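You operate a simulated robot arm through the tools that you are given. There is no shell and no other tool. Be economical: measure what you need, move in short steps, check, and stop when the job is done.

The job below is to be done with a simulated two-armed robot. You get a single attempt, and the scene is never put back.

## Task
Screw the knob on the saucepan lid, stand the grey bowl in the pan and put the lid on.
Fine: harm nothing.

It is judged by the outcome, as a careful person would: the job done as asked, and still so three seconds after it is handed in. It fails if anything else is knocked over, pushed out of place, dropped, spilled or broken. Lids that push on must go on centred and level and be pressed home; caps that screw on are set level and turned clockwise until they are tight.

## Robot
Two 7-joint arms with fingered hands on one trunk, on a base that drives. Base frame: it is fixed to the floor where the robot stands at the start and does not move with it; the origin is under the middle of the robot, x ahead of it, y to its left, z up; the surface under the hand at the start is at about z = 0.84. Readings come in m, rad, newtons and seconds.
The left shoulder is at the start at [0.06, 0.138, 0.797], the right one opposite. With the tool pointing down near the work surface each hand reaches from about 0.34 to 0.92 m from the robot's upright axis, wherever it stands, measured 20 degrees to its own side. Places, roughly: saucepan [0.5, 0.2, 0.8]. Payload 4 kg a hand.
The tool frame of a hand sits at the grasp point between the pads (the TCP): z along the fingers, y along the line on which they close. The tips reach 0.036 m beyond it. The gripper opens to 0.12 m. The gripper's body begins 0.042 m behind the TCP. The gripper is a hand of 5 fingers: y runs from the thumb to the fingers, the wrist lies at [-0.015, -0.109, -0.2] in the tool frame.
Orientation is told as [roll, pitch, yaw] about the base's x, y, z axes, in that order, counted from this pose: with the fingers straight down and the wrist toward the robot, the tool's x, y and z point along [0, 1, 0], [1, 0, 0] and [0, 0, -1] of the base frame.

## Interface
- The arms move only by the tool drive_tool. It takes "left_steps", "right_steps" or both (then of equal length, played together; a hand with none holds still); each is a list of rows, each a list of 6 numbers: the shift along the base's x, y, z in units of 250 mm (1.0 is 250 mm), then the turn, a rotation vector about the base's x, y, z in units of 60 degrees (1.0 is 60 degrees). In form: [[x, y, z, ax, ay, az], ...]. A call has 1 to 8 rows; each row is the pose to reach, as a shift and turn from the pose commanded when the call began. A call with a number of a shift or a turn outside -1 to 1 is refused whole. Rows are played at 5 a second. More than 0.05 m and 0.15 rad between two rows, and nothing of the call is played. Where a pose cannot be reached the arm comes as near as it can. A force on the tool above 40 N (or 10 N above the force at the start of the call, whichever is more), or a blocked arm, ends the call early, and 0.2 s more pass. In this call time passes only in rows, and 0.2 s behind the last. The reply holds the time, the measured pose of the TCP, the force on the tool along the base axes, the opening and the grip force, in the units named above and with some noise, with the torque about the TCP (base axes, N m) and any sound that the robot's microphone picked up, and new pictures: "pictures" is both (left out), scene, wrist or none (wrist: the cameras of the hands that moved).
- Cameras (640 x 400 px; columns grow to the right, rows downward): "scene" is now at [0.0586, -0.0009, 1.4447]; the picture's right is [0.10, -0.99, 0.00], its down [-0.63, -0.07, -0.77] and it looks along [0.77, 0.08, -0.64] (base axes); focal length 293 px, centre (320, 200). "left" rides on the left gripper at [-0.069, -0.079, -0.131] in its tool frame; the picture's right is [-0.78, -0.29, 0.55], its down [0.55, -0.73, 0.40] and it looks along [0.29, 0.61, 0.74] (tool axes); focal length 222 px, centre (320, 200). "right" rides on the right gripper at [0.069, -0.079, -0.131] in its tool frame; the picture's right is [-0.78, 0.29, -0.55], its down [-0.55, -0.73, 0.40] and it looks along [-0.29, 0.61, 0.74] (tool axes); focal length 222 px, centre (320, 200). There is no depth. A picture from a camera that has moved, and an enlarged one, comes with that camera's place and axes in the base frame and with its lens. The place of the scene camera against the robot may be out by one fixed shift of up to 0.018 m in any direction.
- raise_lower(by): slides the trunk up (or, below 0, down) by that many m; the arms and the scene camera ride with it, the base frame stays. It gives what a move gives, with no picture.
- steer(legs): drives the robot by 1 to 6 legs, each [ahead, left, turn to the left] in m, m and rad, along the robot's own axes; the way and the turn of a leg run together, so that a leg with both is an arc; at most 1.5 m and 3.142 rad a leg. The arms and the cameras ride along, it lands a little off, and it stops where it bumps. It gives what a move gives, and a new picture of the scene camera.
- set_fingers(index, middle, ring, little, thumb_bend, thumb_turn, hand): sets how far each is bent, from 0 (flat) to 100 (curled in); at 30 the hand is open as for a grip, at 70 the pads meet at the TCP. One left out holds its place. A second passes; each finger stops where it meets its share of the squeeze, and holds until it gets a number again. It is the only way to open and close the hand. It gives what a move gives, with no picture; readings hold the bend of each and the force on index, middle, ring, little, thumb and palm. thumb_turn goes from beside the hand (0) to across from the fingers (100), as for a grip.
- head_to(pan, tilt): turns the head with the scene camera to pan (to the left, within 1.501 rad either way) and tilt (down, from -0.506 to 1.204), counted from straight ahead of the robot. It gives what a move gives, and a new picture of the scene camera.
- zoom(camera, box): a new picture of the part [left, top, right, bottom] of that camera's present view, enlarged. The clock stands still meanwhile.
- close_job(): hands the job in; it is judged then, once.

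Work in short steps. Places have to be worked out from the pictures, the camera data and where the tool is seen: move nearer, look again, correct. Check each grasp and each placing, and mend what went wrong. You have 120 turns and 260 pictures in all, those below and enlarged ones among them. Open the grippers and draw the arms clear of the work before you hand the job in, unless the task says otherwise; then end with one line.

The tools are called after "Request:" as a command line: name --argument value ..., lists and objects as JSON in quotes. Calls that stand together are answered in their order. drive_tool: Moves the arms, as the interface text tells. Its arguments: {"type":"object","properties":{"left_steps":{"type":"array"},"right_steps":{"type":"array"},"pictures":{"type":"string","enum":["both","scene","wrist","none"]}},"required":[]} The other tools are called the same way: raise_lower (by) slides the trunk up or down; set_fingers (index, middle, ring, little, thumb_bend, thumb_turn, hand) moves the fingers one by one; steer (legs) drives the base; head_to (pan, tilt) turns the head that bears the scene camera; zoom (camera, box) takes an enlarged picture of a part of a camera's view; close_job () hands the job in.

At the start:

```text
time_s: 0.0
left_tcp_pos: [0.5406, 0.306, 1.1428]
left_orientation: [0.0, 0.0, 0.0]
left_wrist_force: [-0.1, 0.1, 0.8]
left_moment: [0.01, 0.03, 0.04]
left_finger_gap: 0.1196
left_grip_force: 0.1
left_shape: jaw
left_bend: [30.0, 30.0, 30.0, 30.0, 30.0, 97.0]
left_finger forces: [0.0, 0.0, 0.0, 0.0, 0.1, 0.0]
right_tcp_pos: [0.5733, -0.1385, 1.143]
right_orientation: [0.0, 0.0, 0.001]
right_wrist_force: [0.2, -0.3, -0.7]
right_moment: [-0.02, 0.02, -0.01]
right_finger_gap: 0.1195
right_grip_force: 0.0
right_shape: jaw
right_bend: [30.0, 30.0, 30.0, 30.0, 30.0, 97.0]
right_finger forces: [0.0, 0.1, 0.0, 0.0, 0.1, 0.0]
trunk travel left (down, up): [-0.375, 0.215]
robot x, y, heading: [-0.0011, -0.0024, -0.001]
head pan, tilt: [0.101, 0.691]
```

scene: 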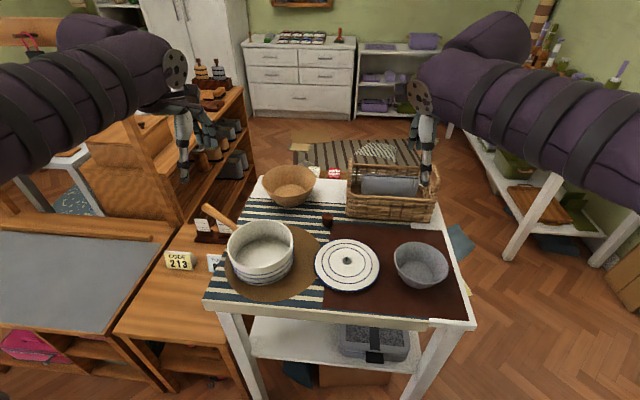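
right: 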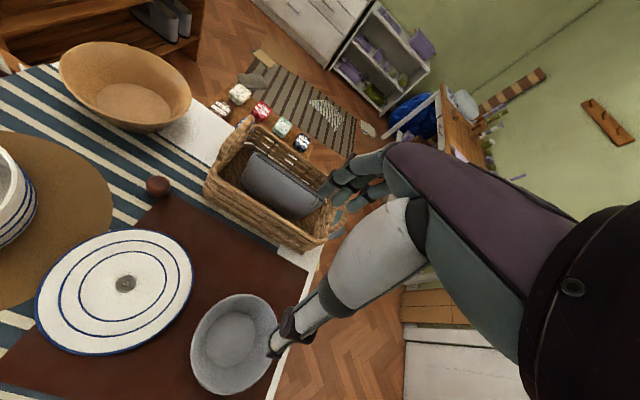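
left: 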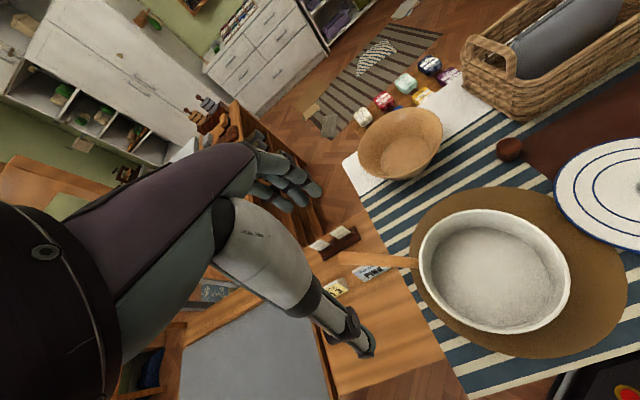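

I see the pan, the lid (with a stud at its centre), the grey bowl and a small dark-red knob beyond the lid. I look closer first.

Request:
zoom --camera "scene" --box '[200, 180, 480, 355]'

Request:
zoom --camera "right" --box '[0, 150, 320, 350]'

Request:
zoom --camera "scene" --box '[300, 200, 400, 290]'

```text
2.29 times, centred on (340, 268) of scene
camera zoom: at [0.0586, -0.0009, 1.4447], right [0.1, -0.99, 0.0], down [-0.63, -0.07, -0.77], along [0.77, 0.08, -0.64], focal length 670 px, centre (274, 46)
```

zoom: 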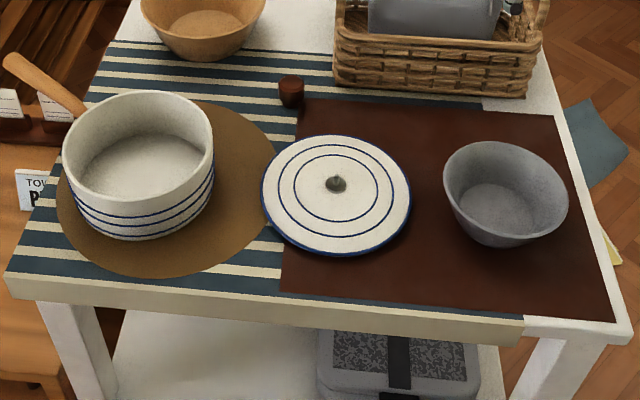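

```text
2.00 times, centred on (160, 250) of right
camera zoom: at [0.4958, -0.0698, 1.2729], right [0.29, -0.78, 0.55], down [-0.73, -0.55, -0.4], along [0.61, -0.29, -0.74], focal length 444 px, centre (640, 100)
```

zoom: 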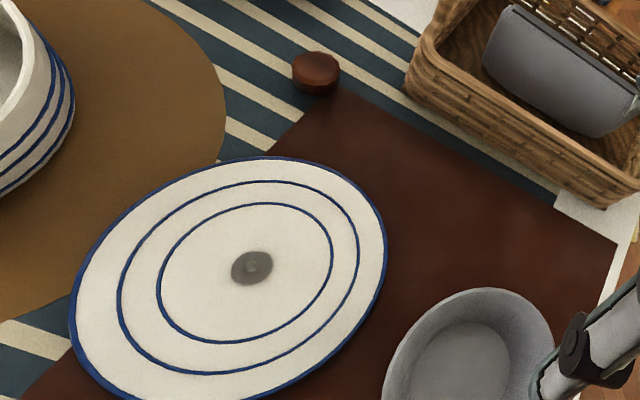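

```text
4.44 times, centred on (350, 245) of scene
camera zoom: at [0.0586, -0.0009, 1.4447], right [0.1, -0.99, 0.0], down [-0.63, -0.07, -0.77], along [0.77, 0.08, -0.64], focal length 1302 px, centre (187, 0)
```

zoom: 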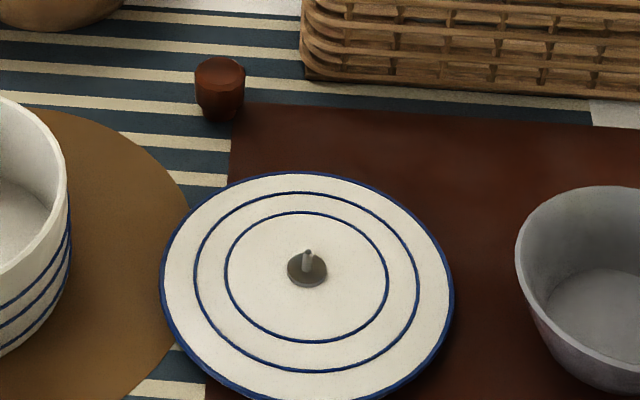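

Knob looks to be at about [0.662, 0.048], its top near z 0.863, with the basket corner close by at [0.69, -0.01]. I bring the right hand above the knob, turned 45° left so it stays clear of the basket.

Request:
drive_tool --right_steps '[[0.06, 0.12, -0.06, 0, 0, 0.125], [0.12, 0.25, -0.13, 0, 0, 0.25], [0.18, 0.37, -0.2, 0, 0, 0.375], [0.24, 0.5, -0.26, 0, 0, 0.5], [0.3, 0.62, -0.33, 0, 0, 0.625], [0.356, 0.746, -0.4, 0, 0, 0.75]]' --pictures "both"

```text
time_s: 1.4
left_tcp_pos: [0.5403, 0.3062, 1.1429]
left_orientation: [0.0, 0.0, 0.0]
left_wrist_force: [0.3, -0.3, -0.7]
left_moment: [0.03, 0.04, 0.01]
left_finger_gap: 0.1196
left_grip_force: 0.0
left_shape: jaw
left_bend: [30.0, 30.0, 30.0, 30.0, 30.0, 97.0]
left_finger forces: [0.0, 0.1, 0.0, 0.1, 0.0, 0.0]
right_tcp_pos: [0.6641, 0.0471, 1.0429]
right_orientation: [-0.001, -0.001, 0.787]
right_wrist_force: [0.2, -0.2, 0.4]
right_moment: [0.0, 0.04, 0.04]
right_finger_gap: 0.1195
right_grip_force: 0.0
right_shape: jaw
right_bend: [30.0, 30.0, 30.0, 30.0, 30.0, 97.0]
right_finger forces: [0.0, 0.1, 0.0, 0.0, 0.1, 0.0]
trunk travel left (down, up): [-0.375, 0.215]
robot x, y, heading: [-0.0004, -0.0005, 0.005]
head pan, tilt: [0.101, 0.691]
camera scene: at [0.0593, -0.0005, 1.4447], right [0.1, -0.99, 0.0], down [-0.63, -0.07, -0.77], along [0.77, 0.08, -0.64], focal length 293 px, centre (320, 200)
camera right: at [0.5596, 0.0398, 1.1738], right [0.76, -0.35, 0.55], down [-0.13, -0.91, -0.4], along [0.63, 0.23, -0.74], focal length 222 px, centre (320, 200)
```

scene: 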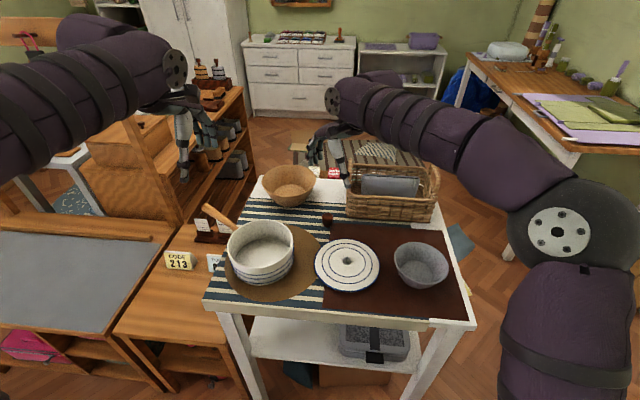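
right: 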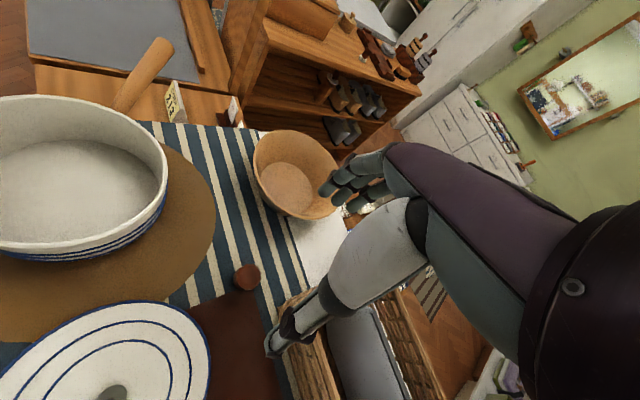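

The hand is above the knob area and clear of the basket. I zoom on the knob and lid from here to fix their positions.

Request:
zoom --camera "right" --box '[190, 230, 310, 305]'

Request:
zoom --camera "left" --box '[440, 100, 640, 225]'

Request:
zoom --camera "scene" --box '[280, 180, 400, 255]'

```text
5.33 times, centred on (250, 268) of right
camera zoom: at [0.5596, 0.0398, 1.1738], right [0.76, -0.35, 0.55], down [-0.13, -0.91, -0.4], along [0.63, 0.23, -0.74], focal length 1185 px, centre (693, -160)
```

zoom: 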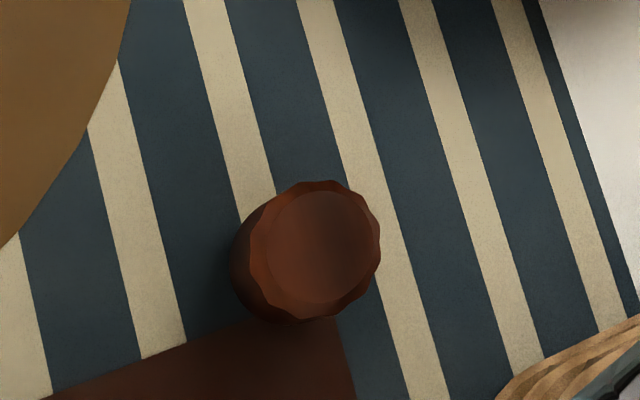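

```text
3.20 times, centred on (540, 162) of left
camera zoom: at [0.4629, 0.2382, 1.2746], right [-0.29, -0.79, -0.55], down [-0.74, 0.55, -0.4], along [0.61, 0.29, -0.74], focal length 711 px, centre (-384, 320)
```

zoom: 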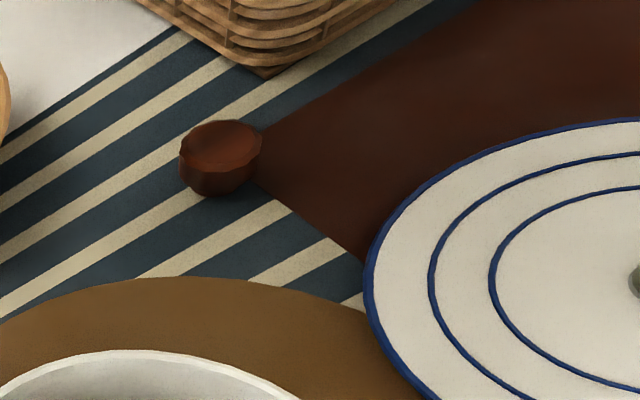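

```text
5.33 times, centred on (340, 218) of scene
camera zoom: at [0.0593, -0.0005, 1.4447], right [0.1, -0.99, 0.0], down [-0.63, -0.07, -0.77], along [0.77, 0.08, -0.64], focal length 1563 px, centre (213, 107)
```

zoom: 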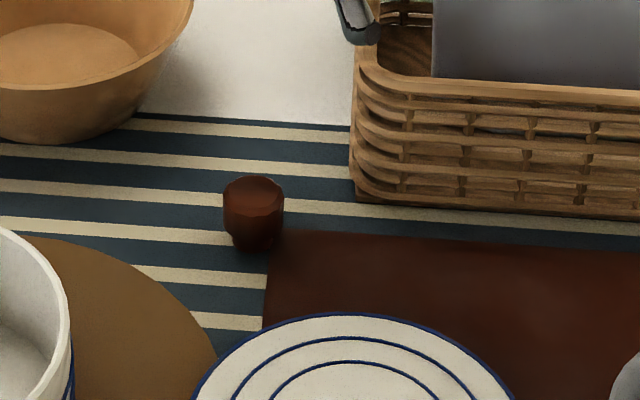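

Knob top centre comes out at [0.661, 0.048, 0.866], about 3 cm across. I descend partway over it and look again.

Request:
drive_tool --right_steps '[[-0.01, 0.004, -0.15, 0, 0, 0], [-0.012, 0.004, -0.3, 0, 0, 0], [-0.012, 0.004, -0.42, 0, 0, 0]]' --pictures "both"

Request:
zoom --camera "scene" --box '[280, 160, 400, 235]'

```text
time_s: 2.2
left_tcp_pos: [0.5396, 0.3059, 1.1417]
left_orientation: [-0.001, 0.0, 0.001]
left_wrist_force: [0.3, 0.3, 0.7]
left_moment: [0.0, -0.01, 0.02]
left_finger_gap: 0.1197
left_grip_force: 0.0
left_shape: jaw
left_bend: [30.0, 30.0, 30.0, 30.0, 30.0, 97.0]
left_finger forces: [0.0, 0.0, 0.0, 0.1, 0.0, 0.0]
right_tcp_pos: [0.6622, 0.0491, 0.9373]
right_orientation: [0.0, 0.001, 0.784]
right_wrist_force: [-0.4, 0.1, 0.2]
right_moment: [-0.02, 0.01, -0.02]
right_finger_gap: 0.1196
right_grip_force: 0.0
right_shape: jaw
right_bend: [30.0, 30.0, 30.0, 30.0, 30.0, 97.0]
right_finger forces: [0.0, 0.0, 0.0, 0.0, 0.1, 0.0]
trunk travel left (down, up): [-0.375, 0.215]
robot x, y, heading: [0.0006, -0.0022, 0.001]
head pan, tilt: [0.101, 0.691]
camera scene: at [0.0589, -0.0009, 1.4447], right [0.1, -0.99, 0.0], down [-0.63, -0.07, -0.77], along [0.77, 0.08, -0.64], focal length 293 px, centre (320, 200)
camera right: at [0.5564, 0.0407, 1.0681], right [0.76, -0.35, 0.55], down [-0.13, -0.91, -0.4], along [0.64, 0.23, -0.74], focal length 222 px, centre (320, 200)
```

scene: 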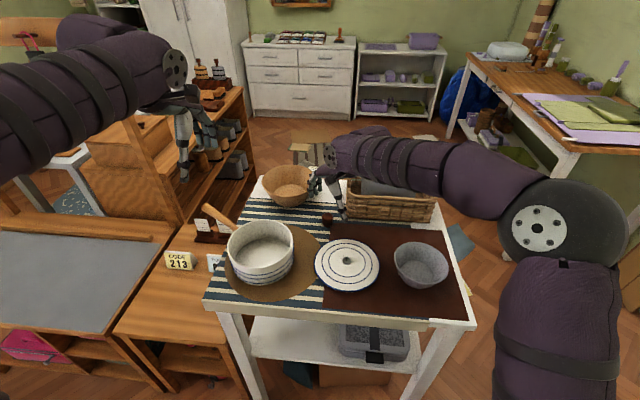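
right: 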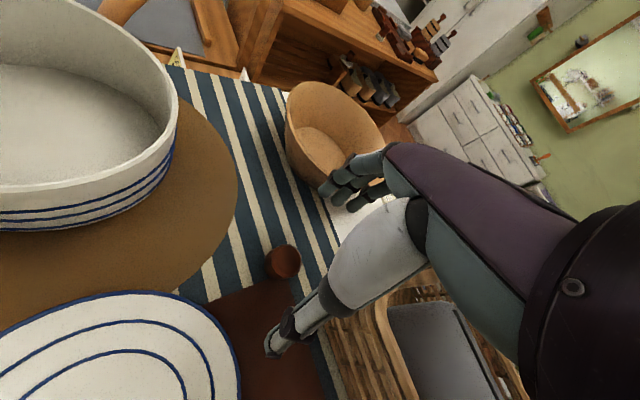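

```text
5.33 times, centred on (340, 198) of scene
camera zoom: at [0.0589, -0.0009, 1.4447], right [0.1, -0.99, 0.0], down [-0.63, -0.07, -0.77], along [0.77, 0.08, -0.64], focal length 1563 px, centre (213, 213)
```

zoom: 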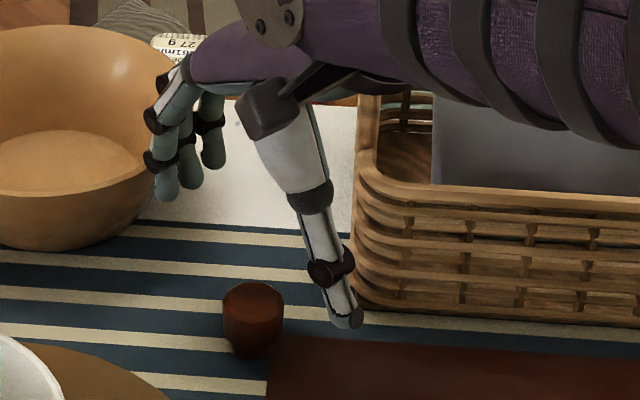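

Pixels agree with the knob estimate and the hand is clear of basket and wooden bowl. I go down so the fingertips end just above the table.

Request:
drive_tool --right_steps '[[-0.004, -0.003, -0.08, 0, 0, 0], [-0.004, -0.003, -0.16, 0, 0, 0], [-0.004, -0.003, -0.22, 0, 0, 0]]' --pictures "wrist"

Request:
zoom --camera "scene" --box '[280, 160, 400, 235]'

Request:
zoom --camera "left" --box '[440, 80, 600, 180]'

```text
time_s: 3.0
left_tcp_pos: [0.5401, 0.3055, 1.1424]
left_orientation: [-0.001, -0.001, 0.0]
left_wrist_force: [0.4, 0.0, -0.2]
left_moment: [-0.01, -0.01, -0.01]
left_finger_gap: 0.1199
left_grip_force: 0.0
left_shape: jaw
left_bend: [30.0, 30.0, 30.0, 30.0, 30.0, 97.0]
left_finger forces: [0.1, 0.1, 0.0, 0.0, 0.1, 0.0]
right_tcp_pos: [0.6598, 0.0496, 0.8813]
right_orientation: [0.002, 0.0, 0.786]
right_wrist_force: [0.0, 0.6, -0.2]
right_moment: [0.02, 0.01, 0.0]
right_finger_gap: 0.1198
right_grip_force: 0.1
right_shape: jaw
right_bend: [30.0, 30.0, 30.0, 30.0, 30.0, 97.0]
right_finger forces: [0.0, 0.0, 0.1, 0.0, 0.1, 0.0]
trunk travel left (down, up): [-0.375, 0.215]
robot x, y, heading: [-0.0014, -0.0014, 0.005]
head pan, tilt: [0.101, 0.691]
camera right: at [0.5553, 0.0412, 1.0126], right [0.76, -0.35, 0.55], down [-0.13, -0.91, -0.4], along [0.63, 0.23, -0.74], focal length 222 px, centre (320, 200)
```

right: 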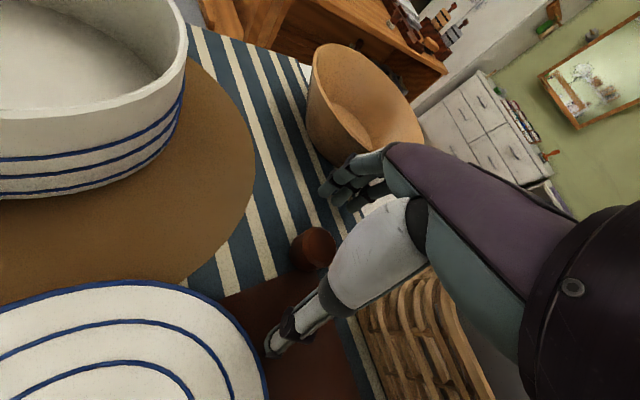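

```text
5.33 times, centred on (340, 198) of scene
camera zoom: at [0.0588, -0.0008, 1.4447], right [0.1, -0.99, 0.0], down [-0.63, -0.07, -0.77], along [0.77, 0.08, -0.64], focal length 1563 px, centre (213, 213)
```

zoom: 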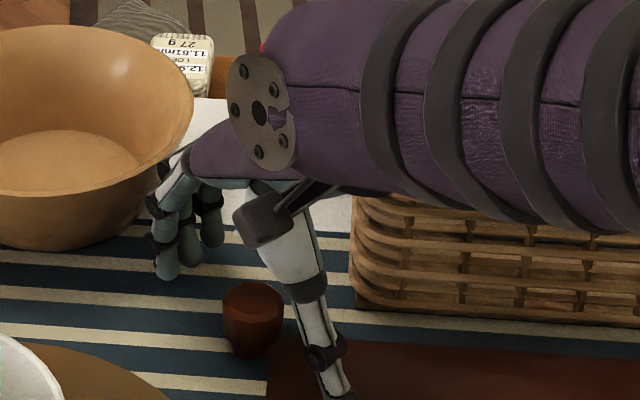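

```text
4.00 times, centred on (520, 130) of left
camera zoom: at [0.4624, 0.238, 1.2749], right [-0.29, -0.78, -0.55], down [-0.73, 0.55, -0.4], along [0.61, 0.29, -0.74], focal length 888 px, centre (-480, 480)
```

zoom: 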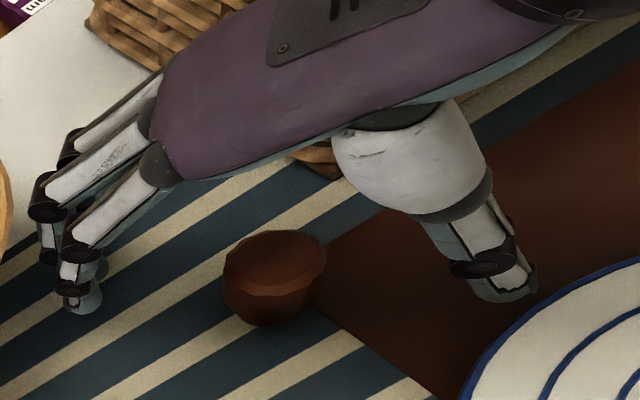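

The TCP projects right onto the knob in the left view, no contact forces. I close the right hand on it.

Request:
set_fingers --hand "right" --index 64 --middle 64 --ring 64 --little 64 --thumb_bend 64 --thumb_turn 100

Request:
zoom --camera "left" --box '[440, 80, 600, 180]'

Request:
zoom --camera "right" --box '[220, 140, 420, 360]'

```text
time_s: 4.0
left_tcp_pos: [0.5401, 0.3048, 1.1432]
left_orientation: [-0.001, 0.0, -0.001]
left_wrist_force: [0.4, 0.3, -0.8]
left_moment: [0.0, 0.01, -0.01]
left_finger_gap: 0.1197
left_grip_force: 0.2
left_shape: jaw
left_bend: [30.0, 30.0, 30.0, 30.0, 30.0, 97.0]
left_finger forces: [0.0, 0.0, 0.0, 0.0, 0.0, 0.0]
right_tcp_pos: [0.6606, 0.0494, 0.8832]
right_orientation: [0.001, 0.0, 0.785]
right_wrist_force: [-0.7, -0.1, 0.1]
right_moment: [0.01, 0.01, -0.02]
right_finger_gap: 0.0231
right_grip_force: 1.2
right_shape: fingers
right_bend: [63.0, 64.0, 64.0, 64.0, 63.0, 100.0]
right_finger forces: [1.5, 0.1, 0.0, 0.0, 1.6, 0.0]
trunk travel left (down, up): [-0.375, 0.215]
robot x, y, heading: [-0.0021, 0.001, -0.001]
head pan, tilt: [0.101, 0.691]
```

```text
4.00 times, centred on (520, 130) of left
camera zoom: at [0.4623, 0.2379, 1.2749], right [-0.29, -0.78, -0.55], down [-0.73, 0.55, -0.4], along [0.61, 0.29, -0.74], focal length 888 px, centre (-480, 480)
```

zoom: 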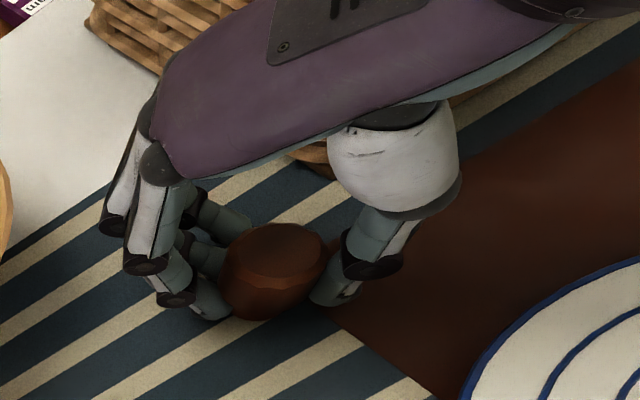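

```text
1.82 times, centred on (320, 250) of right
camera zoom: at [0.5553, 0.041, 1.0129], right [0.76, -0.35, 0.55], down [-0.13, -0.91, -0.4], along [0.64, 0.23, -0.74], focal length 404 px, centre (320, 109)
```

zoom: 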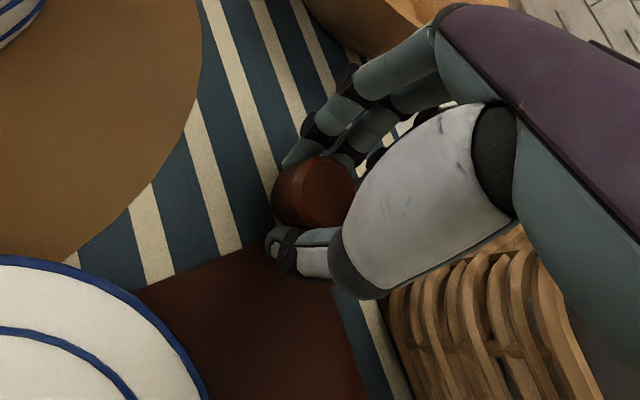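

Index and thumb hold the knob (1.5 N). I squeeze a bit more, bringing the middle finger in too.

Request:
set_fingers --hand "right" --index 72 --middle 72 --thumb_bend 72

Request:
zoom --camera "right" --box '[220, 140, 420, 360]'

```text
time_s: 5.0
left_tcp_pos: [0.5413, 0.3057, 1.1429]
left_orientation: [0.0, 0.0, 0.0]
left_wrist_force: [-0.3, 0.1, 0.0]
left_moment: [-0.02, -0.06, -0.02]
left_finger_gap: 0.1198
left_grip_force: 0.0
left_shape: jaw
left_bend: [30.0, 30.0, 30.0, 30.0, 30.0, 97.0]
left_finger forces: [0.0, 0.0, 0.0, 0.0, 0.0, 0.0]
right_tcp_pos: [0.6611, 0.0483, 0.8817]
right_orientation: [-0.001, 0.001, 0.785]
right_wrist_force: [0.2, -0.4, -0.5]
right_moment: [0.0, 0.01, -0.02]
right_finger_gap: 0.0197
right_grip_force: 12.6
right_shape: fingers
right_bend: [65.0, 67.0, 64.0, 64.0, 65.0, 100.0]
right_finger forces: [8.1, 4.6, 0.0, 0.0, 11.7, 0.0]
trunk travel left (down, up): [-0.375, 0.215]
robot x, y, heading: [-0.0035, -0.0002, -0.003]
head pan, tilt: [0.101, 0.691]
```

```text
1.82 times, centred on (320, 250) of right
camera zoom: at [0.5553, 0.041, 1.0129], right [0.76, -0.35, 0.55], down [-0.13, -0.91, -0.4], along [0.64, 0.23, -0.74], focal length 404 px, centre (320, 109)
```

zoom: 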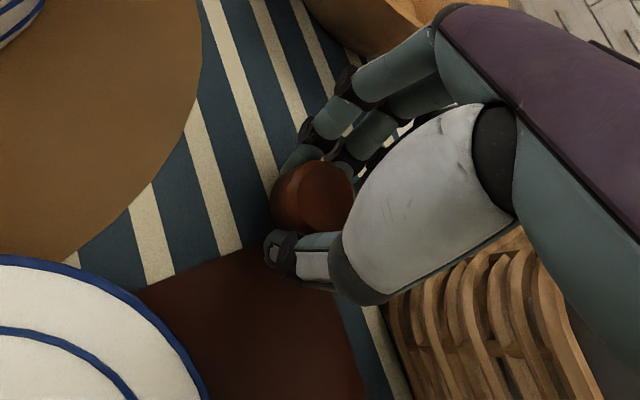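

Firm three-finger grip at 12 N. I lift straight up 10 cm and check the knob stays held and upright.

Request:
drive_tool --right_steps '[[0, 0, 0.1, 0, 0, 0], [0, 0, 0.25, 0, 0, 0], [0, 0, 0.4, 0, 0, 0]]' --pictures "wrist"

Request:
zoom --camera "scene" --box '[280, 120, 400, 195]'

Request:
zoom --camera "left" --box '[440, 40, 640, 165]'

```text
time_s: 5.8
left_tcp_pos: [0.5402, 0.3073, 1.1431]
left_orientation: [-0.002, 0.001, 0.001]
left_wrist_force: [0.3, 0.0, 0.0]
left_moment: [0.02, 0.0, -0.03]
left_finger_gap: 0.1195
left_grip_force: 0.1
left_shape: jaw
left_bend: [30.0, 30.0, 30.0, 30.0, 30.0, 97.0]
left_finger forces: [0.0, 0.1, 0.0, 0.0, 0.1, 0.0]
right_tcp_pos: [0.6567, 0.0475, 0.9816]
right_orientation: [0.003, 0.001, 0.785]
right_wrist_force: [-0.4, -0.7, -0.8]
right_moment: [-0.04, 0.02, -0.02]
right_finger_gap: 0.0197
right_grip_force: 12.3
right_shape: fingers
right_bend: [65.0, 67.0, 64.0, 64.0, 65.0, 100.0]
right_finger forces: [8.3, 4.9, 0.0, 0.1, 11.6, 0.0]
trunk travel left (down, up): [-0.375, 0.215]
robot x, y, heading: [0.0003, -0.0035, -0.0]
head pan, tilt: [0.101, 0.691]
camera right: at [0.5523, 0.0396, 1.1133], right [0.76, -0.35, 0.55], down [-0.13, -0.91, -0.4], along [0.63, 0.23, -0.74], focal length 222 px, centre (320, 200)
```

right: 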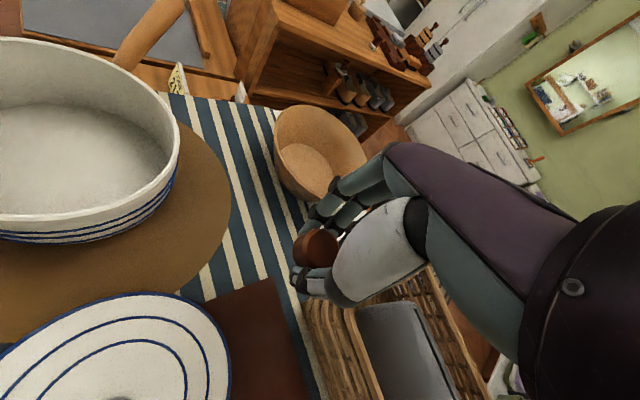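

```text
5.33 times, centred on (340, 158) of scene
camera zoom: at [0.0585, -0.0008, 1.4447], right [0.1, -0.99, 0.0], down [-0.63, -0.07, -0.77], along [0.77, 0.08, -0.64], focal length 1563 px, centre (213, 427)
```

zoom: 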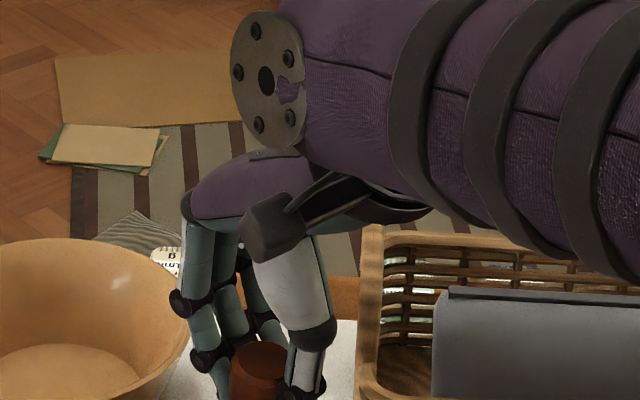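

```text
3.20 times, centred on (540, 102) of left
camera zoom: at [0.4621, 0.238, 1.275], right [-0.29, -0.78, -0.55], down [-0.73, 0.55, -0.4], along [0.61, 0.29, -0.74], focal length 711 px, centre (-384, 512)
```

zoom: 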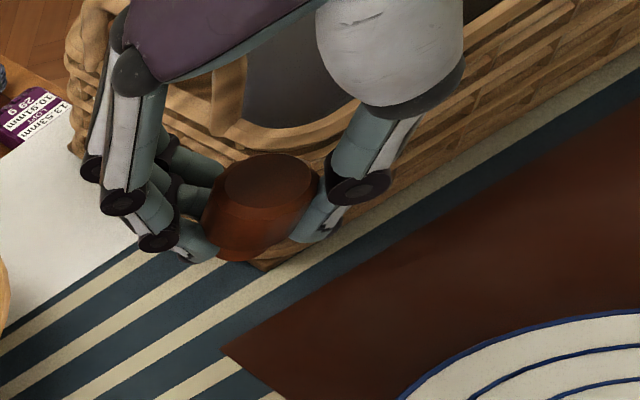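

The knob came up cleanly. I carry it over the lid's stud (estimated [0.517, -0.014]) at a safe height, and shift the left hand so its camera sees the lid.

Request:
drive_tool --right_steps '[[-0.14, -0.06, 0, 0, 0, 0], [-0.28, -0.12, 0, 0, 0, 0], [-0.42, -0.18, 0, 0, 0, 0], [-0.55, -0.24, 0, 0, 0, 0]]' --left_steps '[[-0.09, -0.1, -0.04, 0, 0, 0], [-0.18, -0.2, -0.08, 0, 0, 0], [-0.27, -0.3, -0.12, 0, 0, 0], [-0.36, -0.4, -0.16, 0, 0, 0]]' --pictures "both"

```text
time_s: 6.8
left_tcp_pos: [0.4502, 0.2056, 1.1041]
left_orientation: [0.0, -0.003, 0.002]
left_wrist_force: [0.3, -0.6, 0.2]
left_moment: [0.0, -0.01, -0.01]
left_finger_gap: 0.1196
left_grip_force: 0.0
left_shape: jaw
left_bend: [30.0, 30.0, 30.0, 30.0, 30.0, 97.0]
left_finger forces: [0.0, 0.0, 0.0, 0.0, 0.0, 0.0]
right_tcp_pos: [0.5221, -0.0103, 0.9841]
right_orientation: [0.0, 0.0, 0.786]
right_wrist_force: [-0.5, -0.9, -0.4]
right_moment: [-0.02, 0.02, 0.01]
right_finger_gap: 0.0196
right_grip_force: 12.3
right_shape: fingers
right_bend: [65.0, 68.0, 64.0, 64.0, 65.0, 100.0]
right_finger forces: [8.2, 5.0, 0.0, 0.1, 11.4, 0.0]
trunk travel left (down, up): [-0.375, 0.215]
robot x, y, heading: [-0.0012, -0.0016, 0.003]
head pan, tilt: [0.101, 0.691]
camera scene: at [0.0577, -0.0013, 1.4448], right [0.1, -0.99, 0.0], down [-0.63, -0.06, -0.77], along [0.77, 0.08, -0.64], focal length 293 px, centre (320, 200)
camera right: at [0.4161, -0.0195, 1.1144], right [0.76, -0.35, 0.55], down [-0.13, -0.91, -0.4], along [0.64, 0.23, -0.74], focal length 222 px, centre (320, 200)
camera left: at [0.3729, 0.1382, 1.2349], right [-0.29, -0.78, -0.55], down [-0.73, 0.55, -0.4], along [0.61, 0.29, -0.74], focal length 222 px, centre (320, 200)
```

scene: 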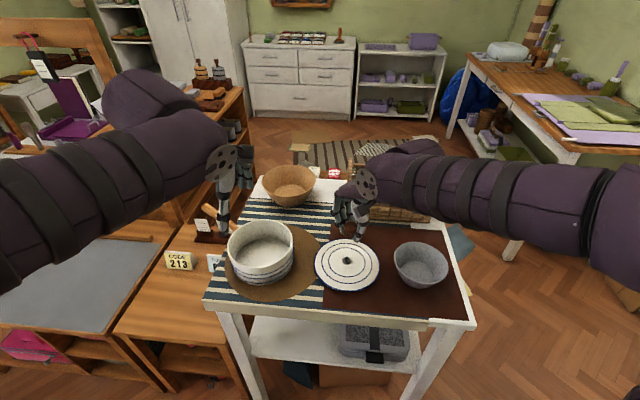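
right: 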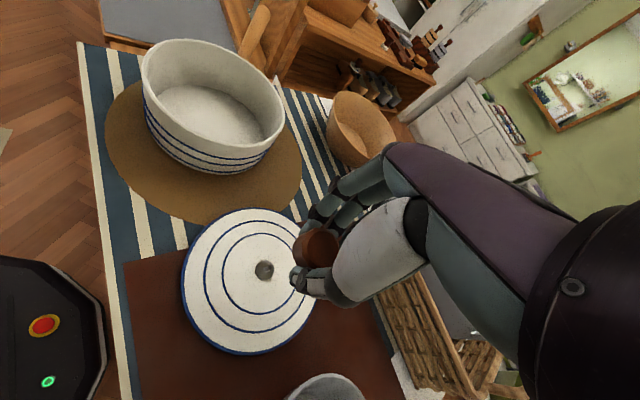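
left: 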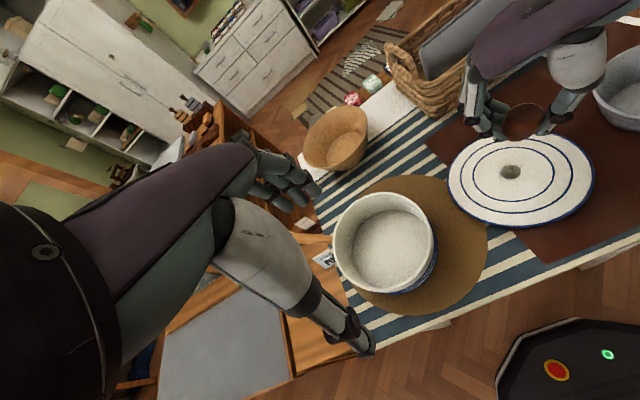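

Now both wrist cameras see stud and knob; I zoom to measure them.

Request:
zoom --camera "right" --box '[240, 210, 368, 290]'

Request:
zoom --camera "left" --box '[440, 80, 600, 230]'

Request:
zoom --camera "scene" --box '[300, 200, 400, 300]'

```text
5.00 times, centred on (304, 250) of right
camera zoom: at [0.4161, -0.0195, 1.1144], right [0.76, -0.35, 0.55], down [-0.13, -0.91, -0.4], along [0.64, 0.23, -0.74], focal length 1111 px, centre (400, -50)
```

zoom: 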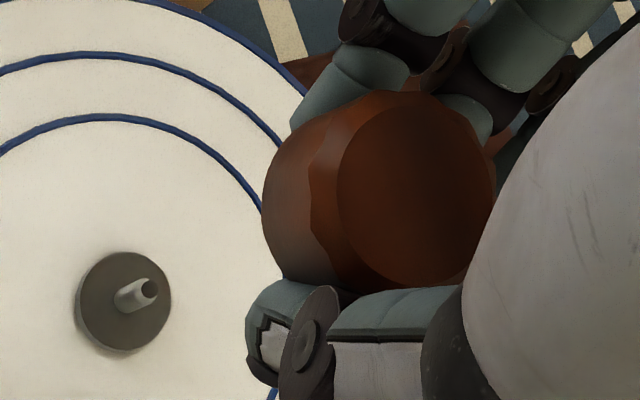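

```text
2.67 times, centred on (520, 155) of left
camera zoom: at [0.3729, 0.1382, 1.2349], right [-0.29, -0.78, -0.55], down [-0.73, 0.55, -0.4], along [0.61, 0.29, -0.74], focal length 592 px, centre (-213, 320)
```

zoom: 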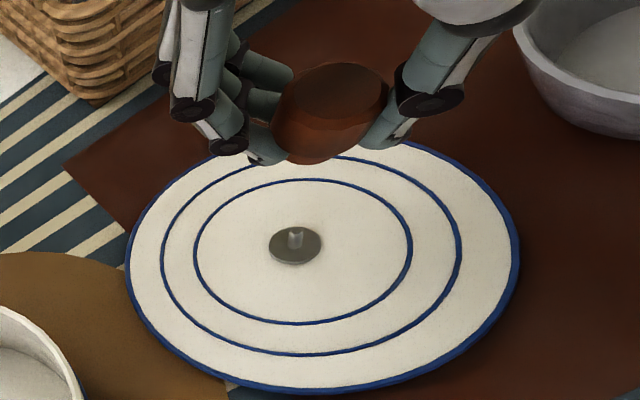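

```text
4.00 times, centred on (350, 250) of scene
camera zoom: at [0.0577, -0.0013, 1.4448], right [0.1, -0.99, 0.0], down [-0.63, -0.06, -0.77], along [0.77, 0.08, -0.64], focal length 1172 px, centre (200, 0)
```

zoom: 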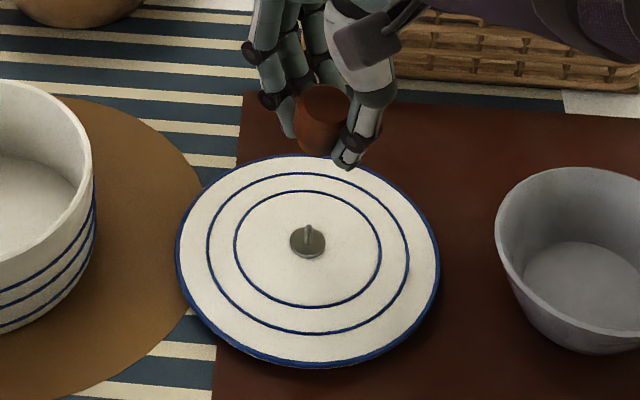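

Stud: axis at about [0.524, -0.0115], tip z ≈ 0.865; the knob is nearly above. I lower until the knob's underside is about 1 cm above the stud tip and look again.

Request:
drive_tool --right_steps '[[0.008, 0.004, -0.12, 0, 0, 0], [0.008, 0.004, -0.24, 0, 0, 0]]' --pictures "none"

Request:
zoom --camera "right" --box '[240, 210, 368, 290]'

Request:
zoom --camera "left" --box '[460, 120, 560, 190]'

Request:
zoom --camera "scene" --box '[310, 215, 390, 285]'

```text
time_s: 7.4
left_tcp_pos: [0.4523, 0.2079, 1.1009]
left_orientation: [-0.001, 0.001, 0.001]
left_wrist_force: [0.2, 0.1, -0.5]
left_moment: [0.01, 0.03, 0.01]
left_finger_gap: 0.1196
left_grip_force: 0.1
left_shape: jaw
left_bend: [30.0, 30.0, 30.0, 30.0, 30.0, 97.0]
left_finger forces: [0.0, 0.1, 0.0, 0.1, 0.0, 0.0]
right_tcp_pos: [0.5246, -0.01, 0.9228]
right_orientation: [0.001, -0.001, 0.785]
right_wrist_force: [-0.5, 0.1, 0.2]
right_moment: [0.04, -0.01, -0.01]
right_finger_gap: 0.0195
right_grip_force: 12.2
right_shape: fingers
right_bend: [65.0, 68.0, 64.0, 64.0, 65.0, 100.0]
right_finger forces: [8.3, 5.0, 0.0, 0.0, 11.4, 0.0]
trunk travel left (down, up): [-0.375, 0.215]
robot x, y, heading: [-0.0002, -0.003, -0.003]
head pan, tilt: [0.101, 0.691]
```

```text
5.00 times, centred on (304, 250) of right
camera zoom: at [0.4199, -0.0186, 1.0537], right [0.76, -0.35, 0.55], down [-0.13, -0.91, -0.4], along [0.64, 0.23, -0.74], focal length 1111 px, centre (400, -50)
```

zoom: 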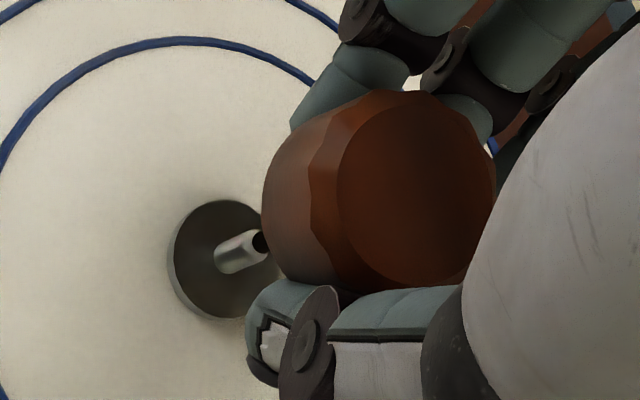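

```text
5.71 times, centred on (510, 155) of left
camera zoom: at [0.3744, 0.1388, 1.2346], right [-0.29, -0.78, -0.55], down [-0.73, 0.55, -0.4], along [0.61, 0.29, -0.74], focal length 1269 px, centre (-766, 457)
```

zoom: 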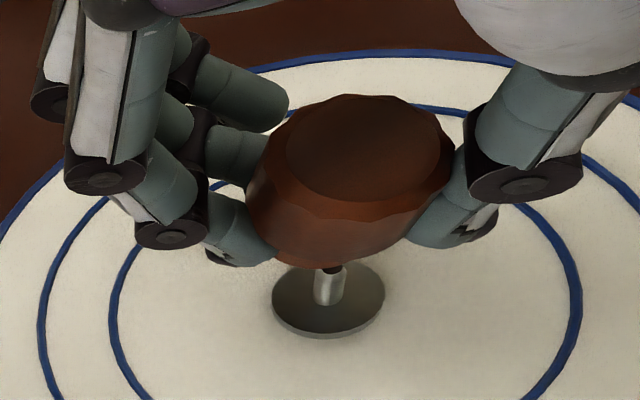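

```text
5.71 times, centred on (350, 250) of scene
camera zoom: at [0.0588, -0.0009, 1.4447], right [0.1, -0.99, 0.0], down [-0.63, -0.06, -0.77], along [0.77, 0.08, -0.64], focal length 1674 px, centre (149, -86)
```

zoom: 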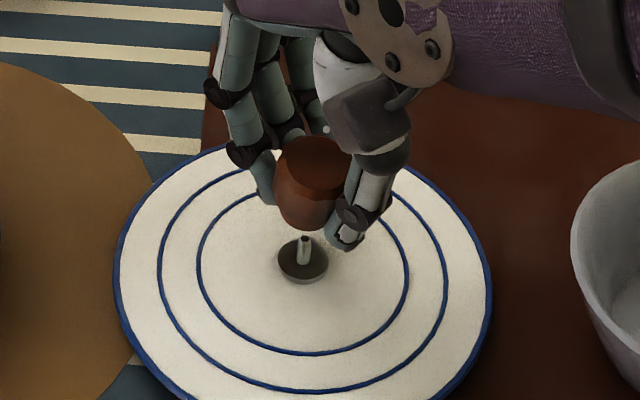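

Comparing views, the knob sits about 3 mm too far right (−y) of the stud. I correct and lower another 8 mm, watching the force.

Request:
drive_tool --right_steps '[[0.0, 0.012, 0, 0, 0, 0], [0.0, 0.012, -0.02, 0, 0, 0], [0.0, 0.012, -0.034, 0, 0, 0]]' --pictures "none"

Request:
zoom --camera "right" --box '[240, 210, 368, 290]'

Request:
zoom --camera "left" --box '[480, 130, 560, 180]'

Request:
zoom --camera "scene" --box '[320, 225, 376, 265]'

```text
time_s: 8.2
left_tcp_pos: [0.4523, 0.2066, 1.1024]
left_orientation: [0.001, 0.0, 0.001]
left_wrist_force: [0.1, 0.0, 0.6]
left_moment: [0.02, -0.01, 0.01]
left_finger_gap: 0.1195
left_grip_force: 0.0
left_shape: jaw
left_bend: [30.0, 30.0, 30.0, 30.0, 30.0, 97.0]
left_finger forces: [0.1, 0.0, 0.0, 0.0, 0.0, 0.1]
right_tcp_pos: [0.5242, -0.0065, 0.9135]
right_orientation: [0.001, 0.0, 0.787]
right_wrist_force: [0.8, 0.1, 0.1]
right_moment: [-0.02, -0.01, -0.02]
right_finger_gap: 0.019
right_grip_force: 12.3
right_shape: fingers
right_bend: [65.0, 68.0, 64.0, 64.0, 65.0, 100.0]
right_finger forces: [8.2, 5.1, 0.1, 0.0, 11.4, 0.0]
trunk travel left (down, up): [-0.375, 0.215]
robot x, y, heading: [-0.0021, -0.0, -0.003]
head pan, tilt: [0.101, 0.691]
```

```text
5.00 times, centred on (304, 250) of right
camera zoom: at [0.419, -0.0155, 1.0445], right [0.76, -0.35, 0.55], down [-0.13, -0.91, -0.4], along [0.64, 0.23, -0.74], focal length 1111 px, centre (400, -50)
```

zoom: 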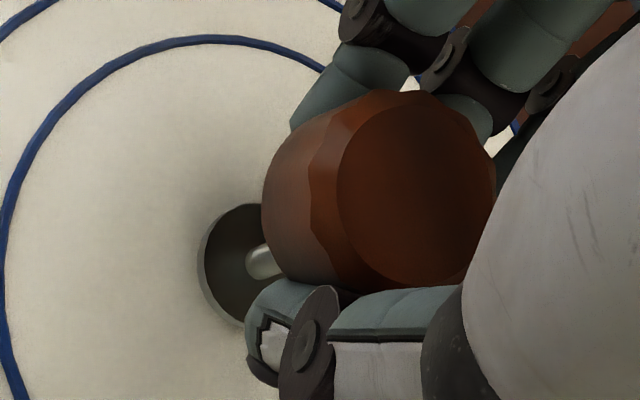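

```text
8.00 times, centred on (520, 155) of left
camera zoom: at [0.3743, 0.1389, 1.2346], right [-0.29, -0.78, -0.55], down [-0.73, 0.55, -0.4], along [0.61, 0.29, -0.74], focal length 1777 px, centre (-1280, 560)
```

zoom: 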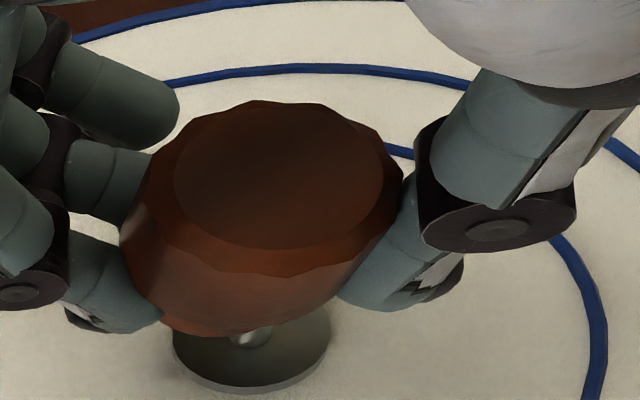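

```text
10.00 times, centred on (348, 245) of scene
camera zoom: at [0.0586, -0.0009, 1.4447], right [0.1, -0.99, 0.0], down [-0.63, -0.06, -0.77], along [0.77, 0.08, -0.64], focal length 2930 px, centre (40, -250)
```

zoom: 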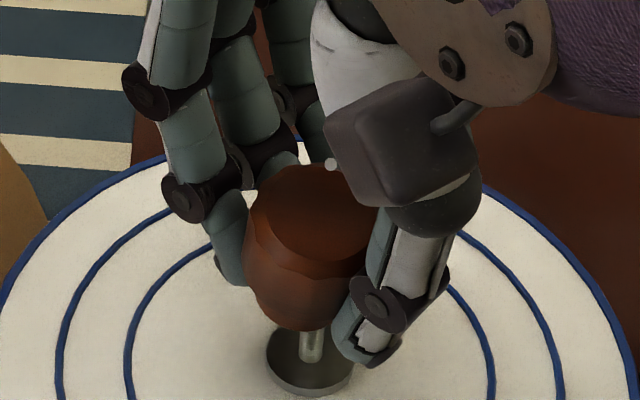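

The underside's alignment and levelness are hard to judge from above. I tilt the left hand in front of the table so its camera views the knob from a low side angle.

Request:
drive_tool --left_steps '[[-0.06, -0.03, -0.03, -0.006, -0.076, -0.121], [-0.12, -0.06, -0.08, -0.012, -0.152, -0.242], [-0.18, -0.1, -0.14, -0.018, -0.228, -0.363], [-0.24, -0.13, -0.21, -0.024, -0.304, -0.484], [-0.29, -0.16, -0.29, -0.03, -0.38, -0.605], [-0.33, -0.19, -0.37, -0.036, -0.456, -0.726], [-0.37, -0.22, -0.45, -0.042, -0.532, -0.847], [-0.41, -0.25, -0.52, -0.048, -0.606, -0.966]]' --pictures "wrist"

```text
time_s: 10.0
left_tcp_pos: [0.3478, 0.1426, 0.9721]
left_orientation: [0.288, -0.544, -1.125]
left_wrist_force: [0.7, 0.2, -0.8]
left_moment: [0.0, 0.04, 0.01]
left_finger_gap: 0.1197
left_grip_force: 0.0
left_shape: jaw
left_bend: [30.0, 30.0, 30.0, 30.0, 30.0, 97.0]
left_finger forces: [0.0, 0.0, 0.0, 0.0, 0.0, 0.0]
right_tcp_pos: [0.5247, -0.0072, 0.9139]
right_orientation: [-0.001, -0.001, 0.786]
right_wrist_force: [-0.5, 0.7, -0.1]
right_moment: [-0.01, 0.0, 0.02]
right_finger_gap: 0.0192
right_grip_force: 11.8
right_shape: fingers
right_bend: [65.0, 68.0, 64.0, 64.0, 65.0, 100.0]
right_finger forces: [8.3, 5.1, 0.1, 0.1, 11.5, 0.1]
trunk travel left (down, up): [-0.375, 0.215]
robot x, y, heading: [0.0023, 0.0009, 0.002]
head pan, tilt: [0.101, 0.691]
camera left: at [0.2021, 0.21, 1.023], right [-0.48, -0.38, -0.79], down [0.36, 0.74, -0.57], along [0.8, -0.56, -0.22], focal length 222 px, centre (320, 200)
```

left: 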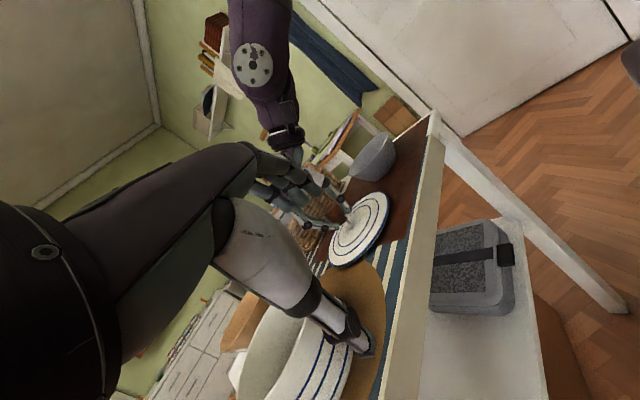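

Request:
zoom --camera "left" --box '[310, 185, 374, 235]'

Request:
zoom --camera "left" --box '[280, 140, 420, 280]'

```text
8.00 times, centred on (342, 210) of left
camera zoom: at [0.2021, 0.21, 1.023], right [-0.48, -0.38, -0.79], down [0.36, 0.74, -0.57], along [0.8, -0.56, -0.22], focal length 1777 px, centre (144, 120)
```

zoom: 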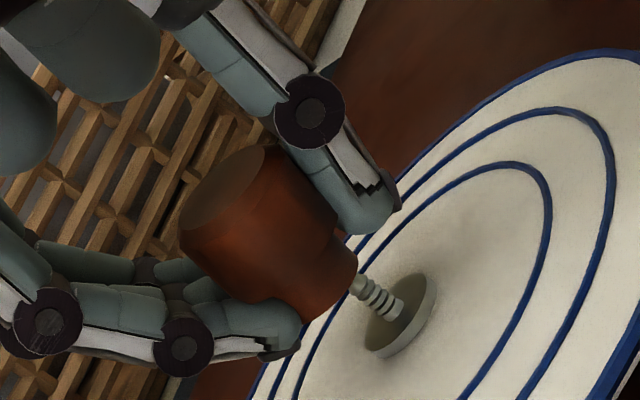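

```text
2.86 times, centred on (350, 210) of left
camera zoom: at [0.2021, 0.21, 1.023], right [-0.48, -0.38, -0.79], down [0.36, 0.74, -0.57], along [0.8, -0.56, -0.22], focal length 635 px, centre (234, 171)
```

zoom: 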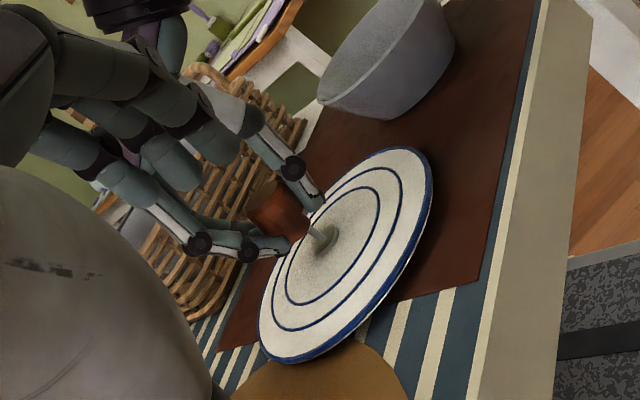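

This side view shows the knob tilted about 6.5° with its underside 4 mm off toward the fingers. Turning the hand about [-0.82, 0.57, 0] by 6.5° fixes both; I do that, raised 2 mm.

Request:
drive_tool --right_steps '[[0.0, 0.0, 0.01, -0.045, 0.031, 0], [0.0, 0.0, 0.01, -0.089, 0.062, 0]]' --pictures "none"

Request:
zoom --camera "left" --box '[318, 190, 366, 228]'

Request:
zoom --camera "scene" --box '[320, 225, 376, 265]'

```text
time_s: 10.6
left_tcp_pos: [0.3486, 0.144, 0.972]
left_orientation: [0.289, -0.541, -1.127]
left_wrist_force: [0.2, -0.4, 0.7]
left_moment: [0.01, 0.01, 0.0]
left_finger_gap: 0.1196
left_grip_force: 0.0
left_shape: jaw
left_bend: [30.0, 30.0, 30.0, 30.0, 30.0, 97.0]
left_finger forces: [0.0, 0.0, 0.1, 0.0, 0.0, 0.0]
right_tcp_pos: [0.5239, -0.0073, 0.9168]
right_orientation: [-0.018, 0.114, 0.783]
right_wrist_force: [-0.6, 0.6, -0.8]
right_moment: [0.0, 0.02, -0.02]
right_finger_gap: 0.0191
right_grip_force: 13.0
right_shape: fingers
right_bend: [65.0, 68.0, 64.0, 64.0, 65.0, 100.0]
right_finger forces: [8.4, 5.2, 0.0, 0.0, 11.3, 0.0]
trunk travel left (down, up): [-0.375, 0.215]
robot x, y, heading: [-0.0016, -0.0021, -0.003]
head pan, tilt: [0.101, 0.691]
```

```text
10.53 times, centred on (342, 209) of left
camera zoom: at [0.2022, 0.2101, 1.023], right [-0.48, -0.38, -0.79], down [0.36, 0.74, -0.57], along [0.8, -0.56, -0.22], focal length 2338 px, centre (88, 105)
```

zoom: 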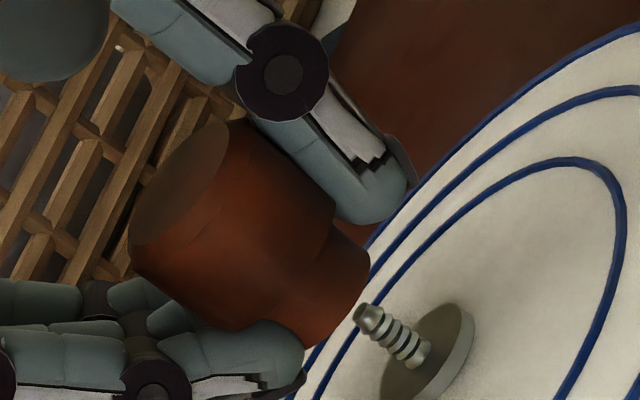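

```text
10.00 times, centred on (348, 245) of scene
camera zoom: at [0.0588, -0.0007, 1.4447], right [0.1, -0.99, 0.0], down [-0.63, -0.07, -0.77], along [0.77, 0.08, -0.64], focal length 2930 px, centre (40, -250)
```

zoom: 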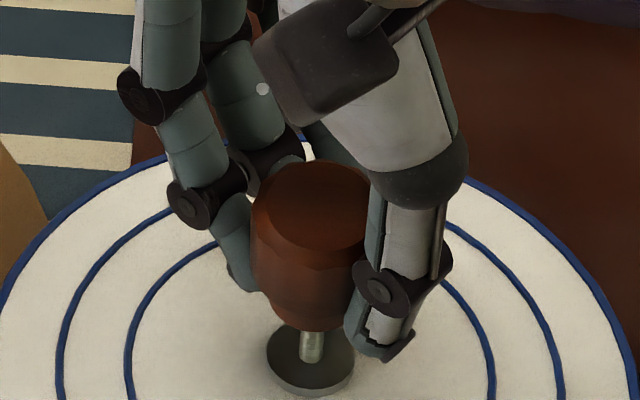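

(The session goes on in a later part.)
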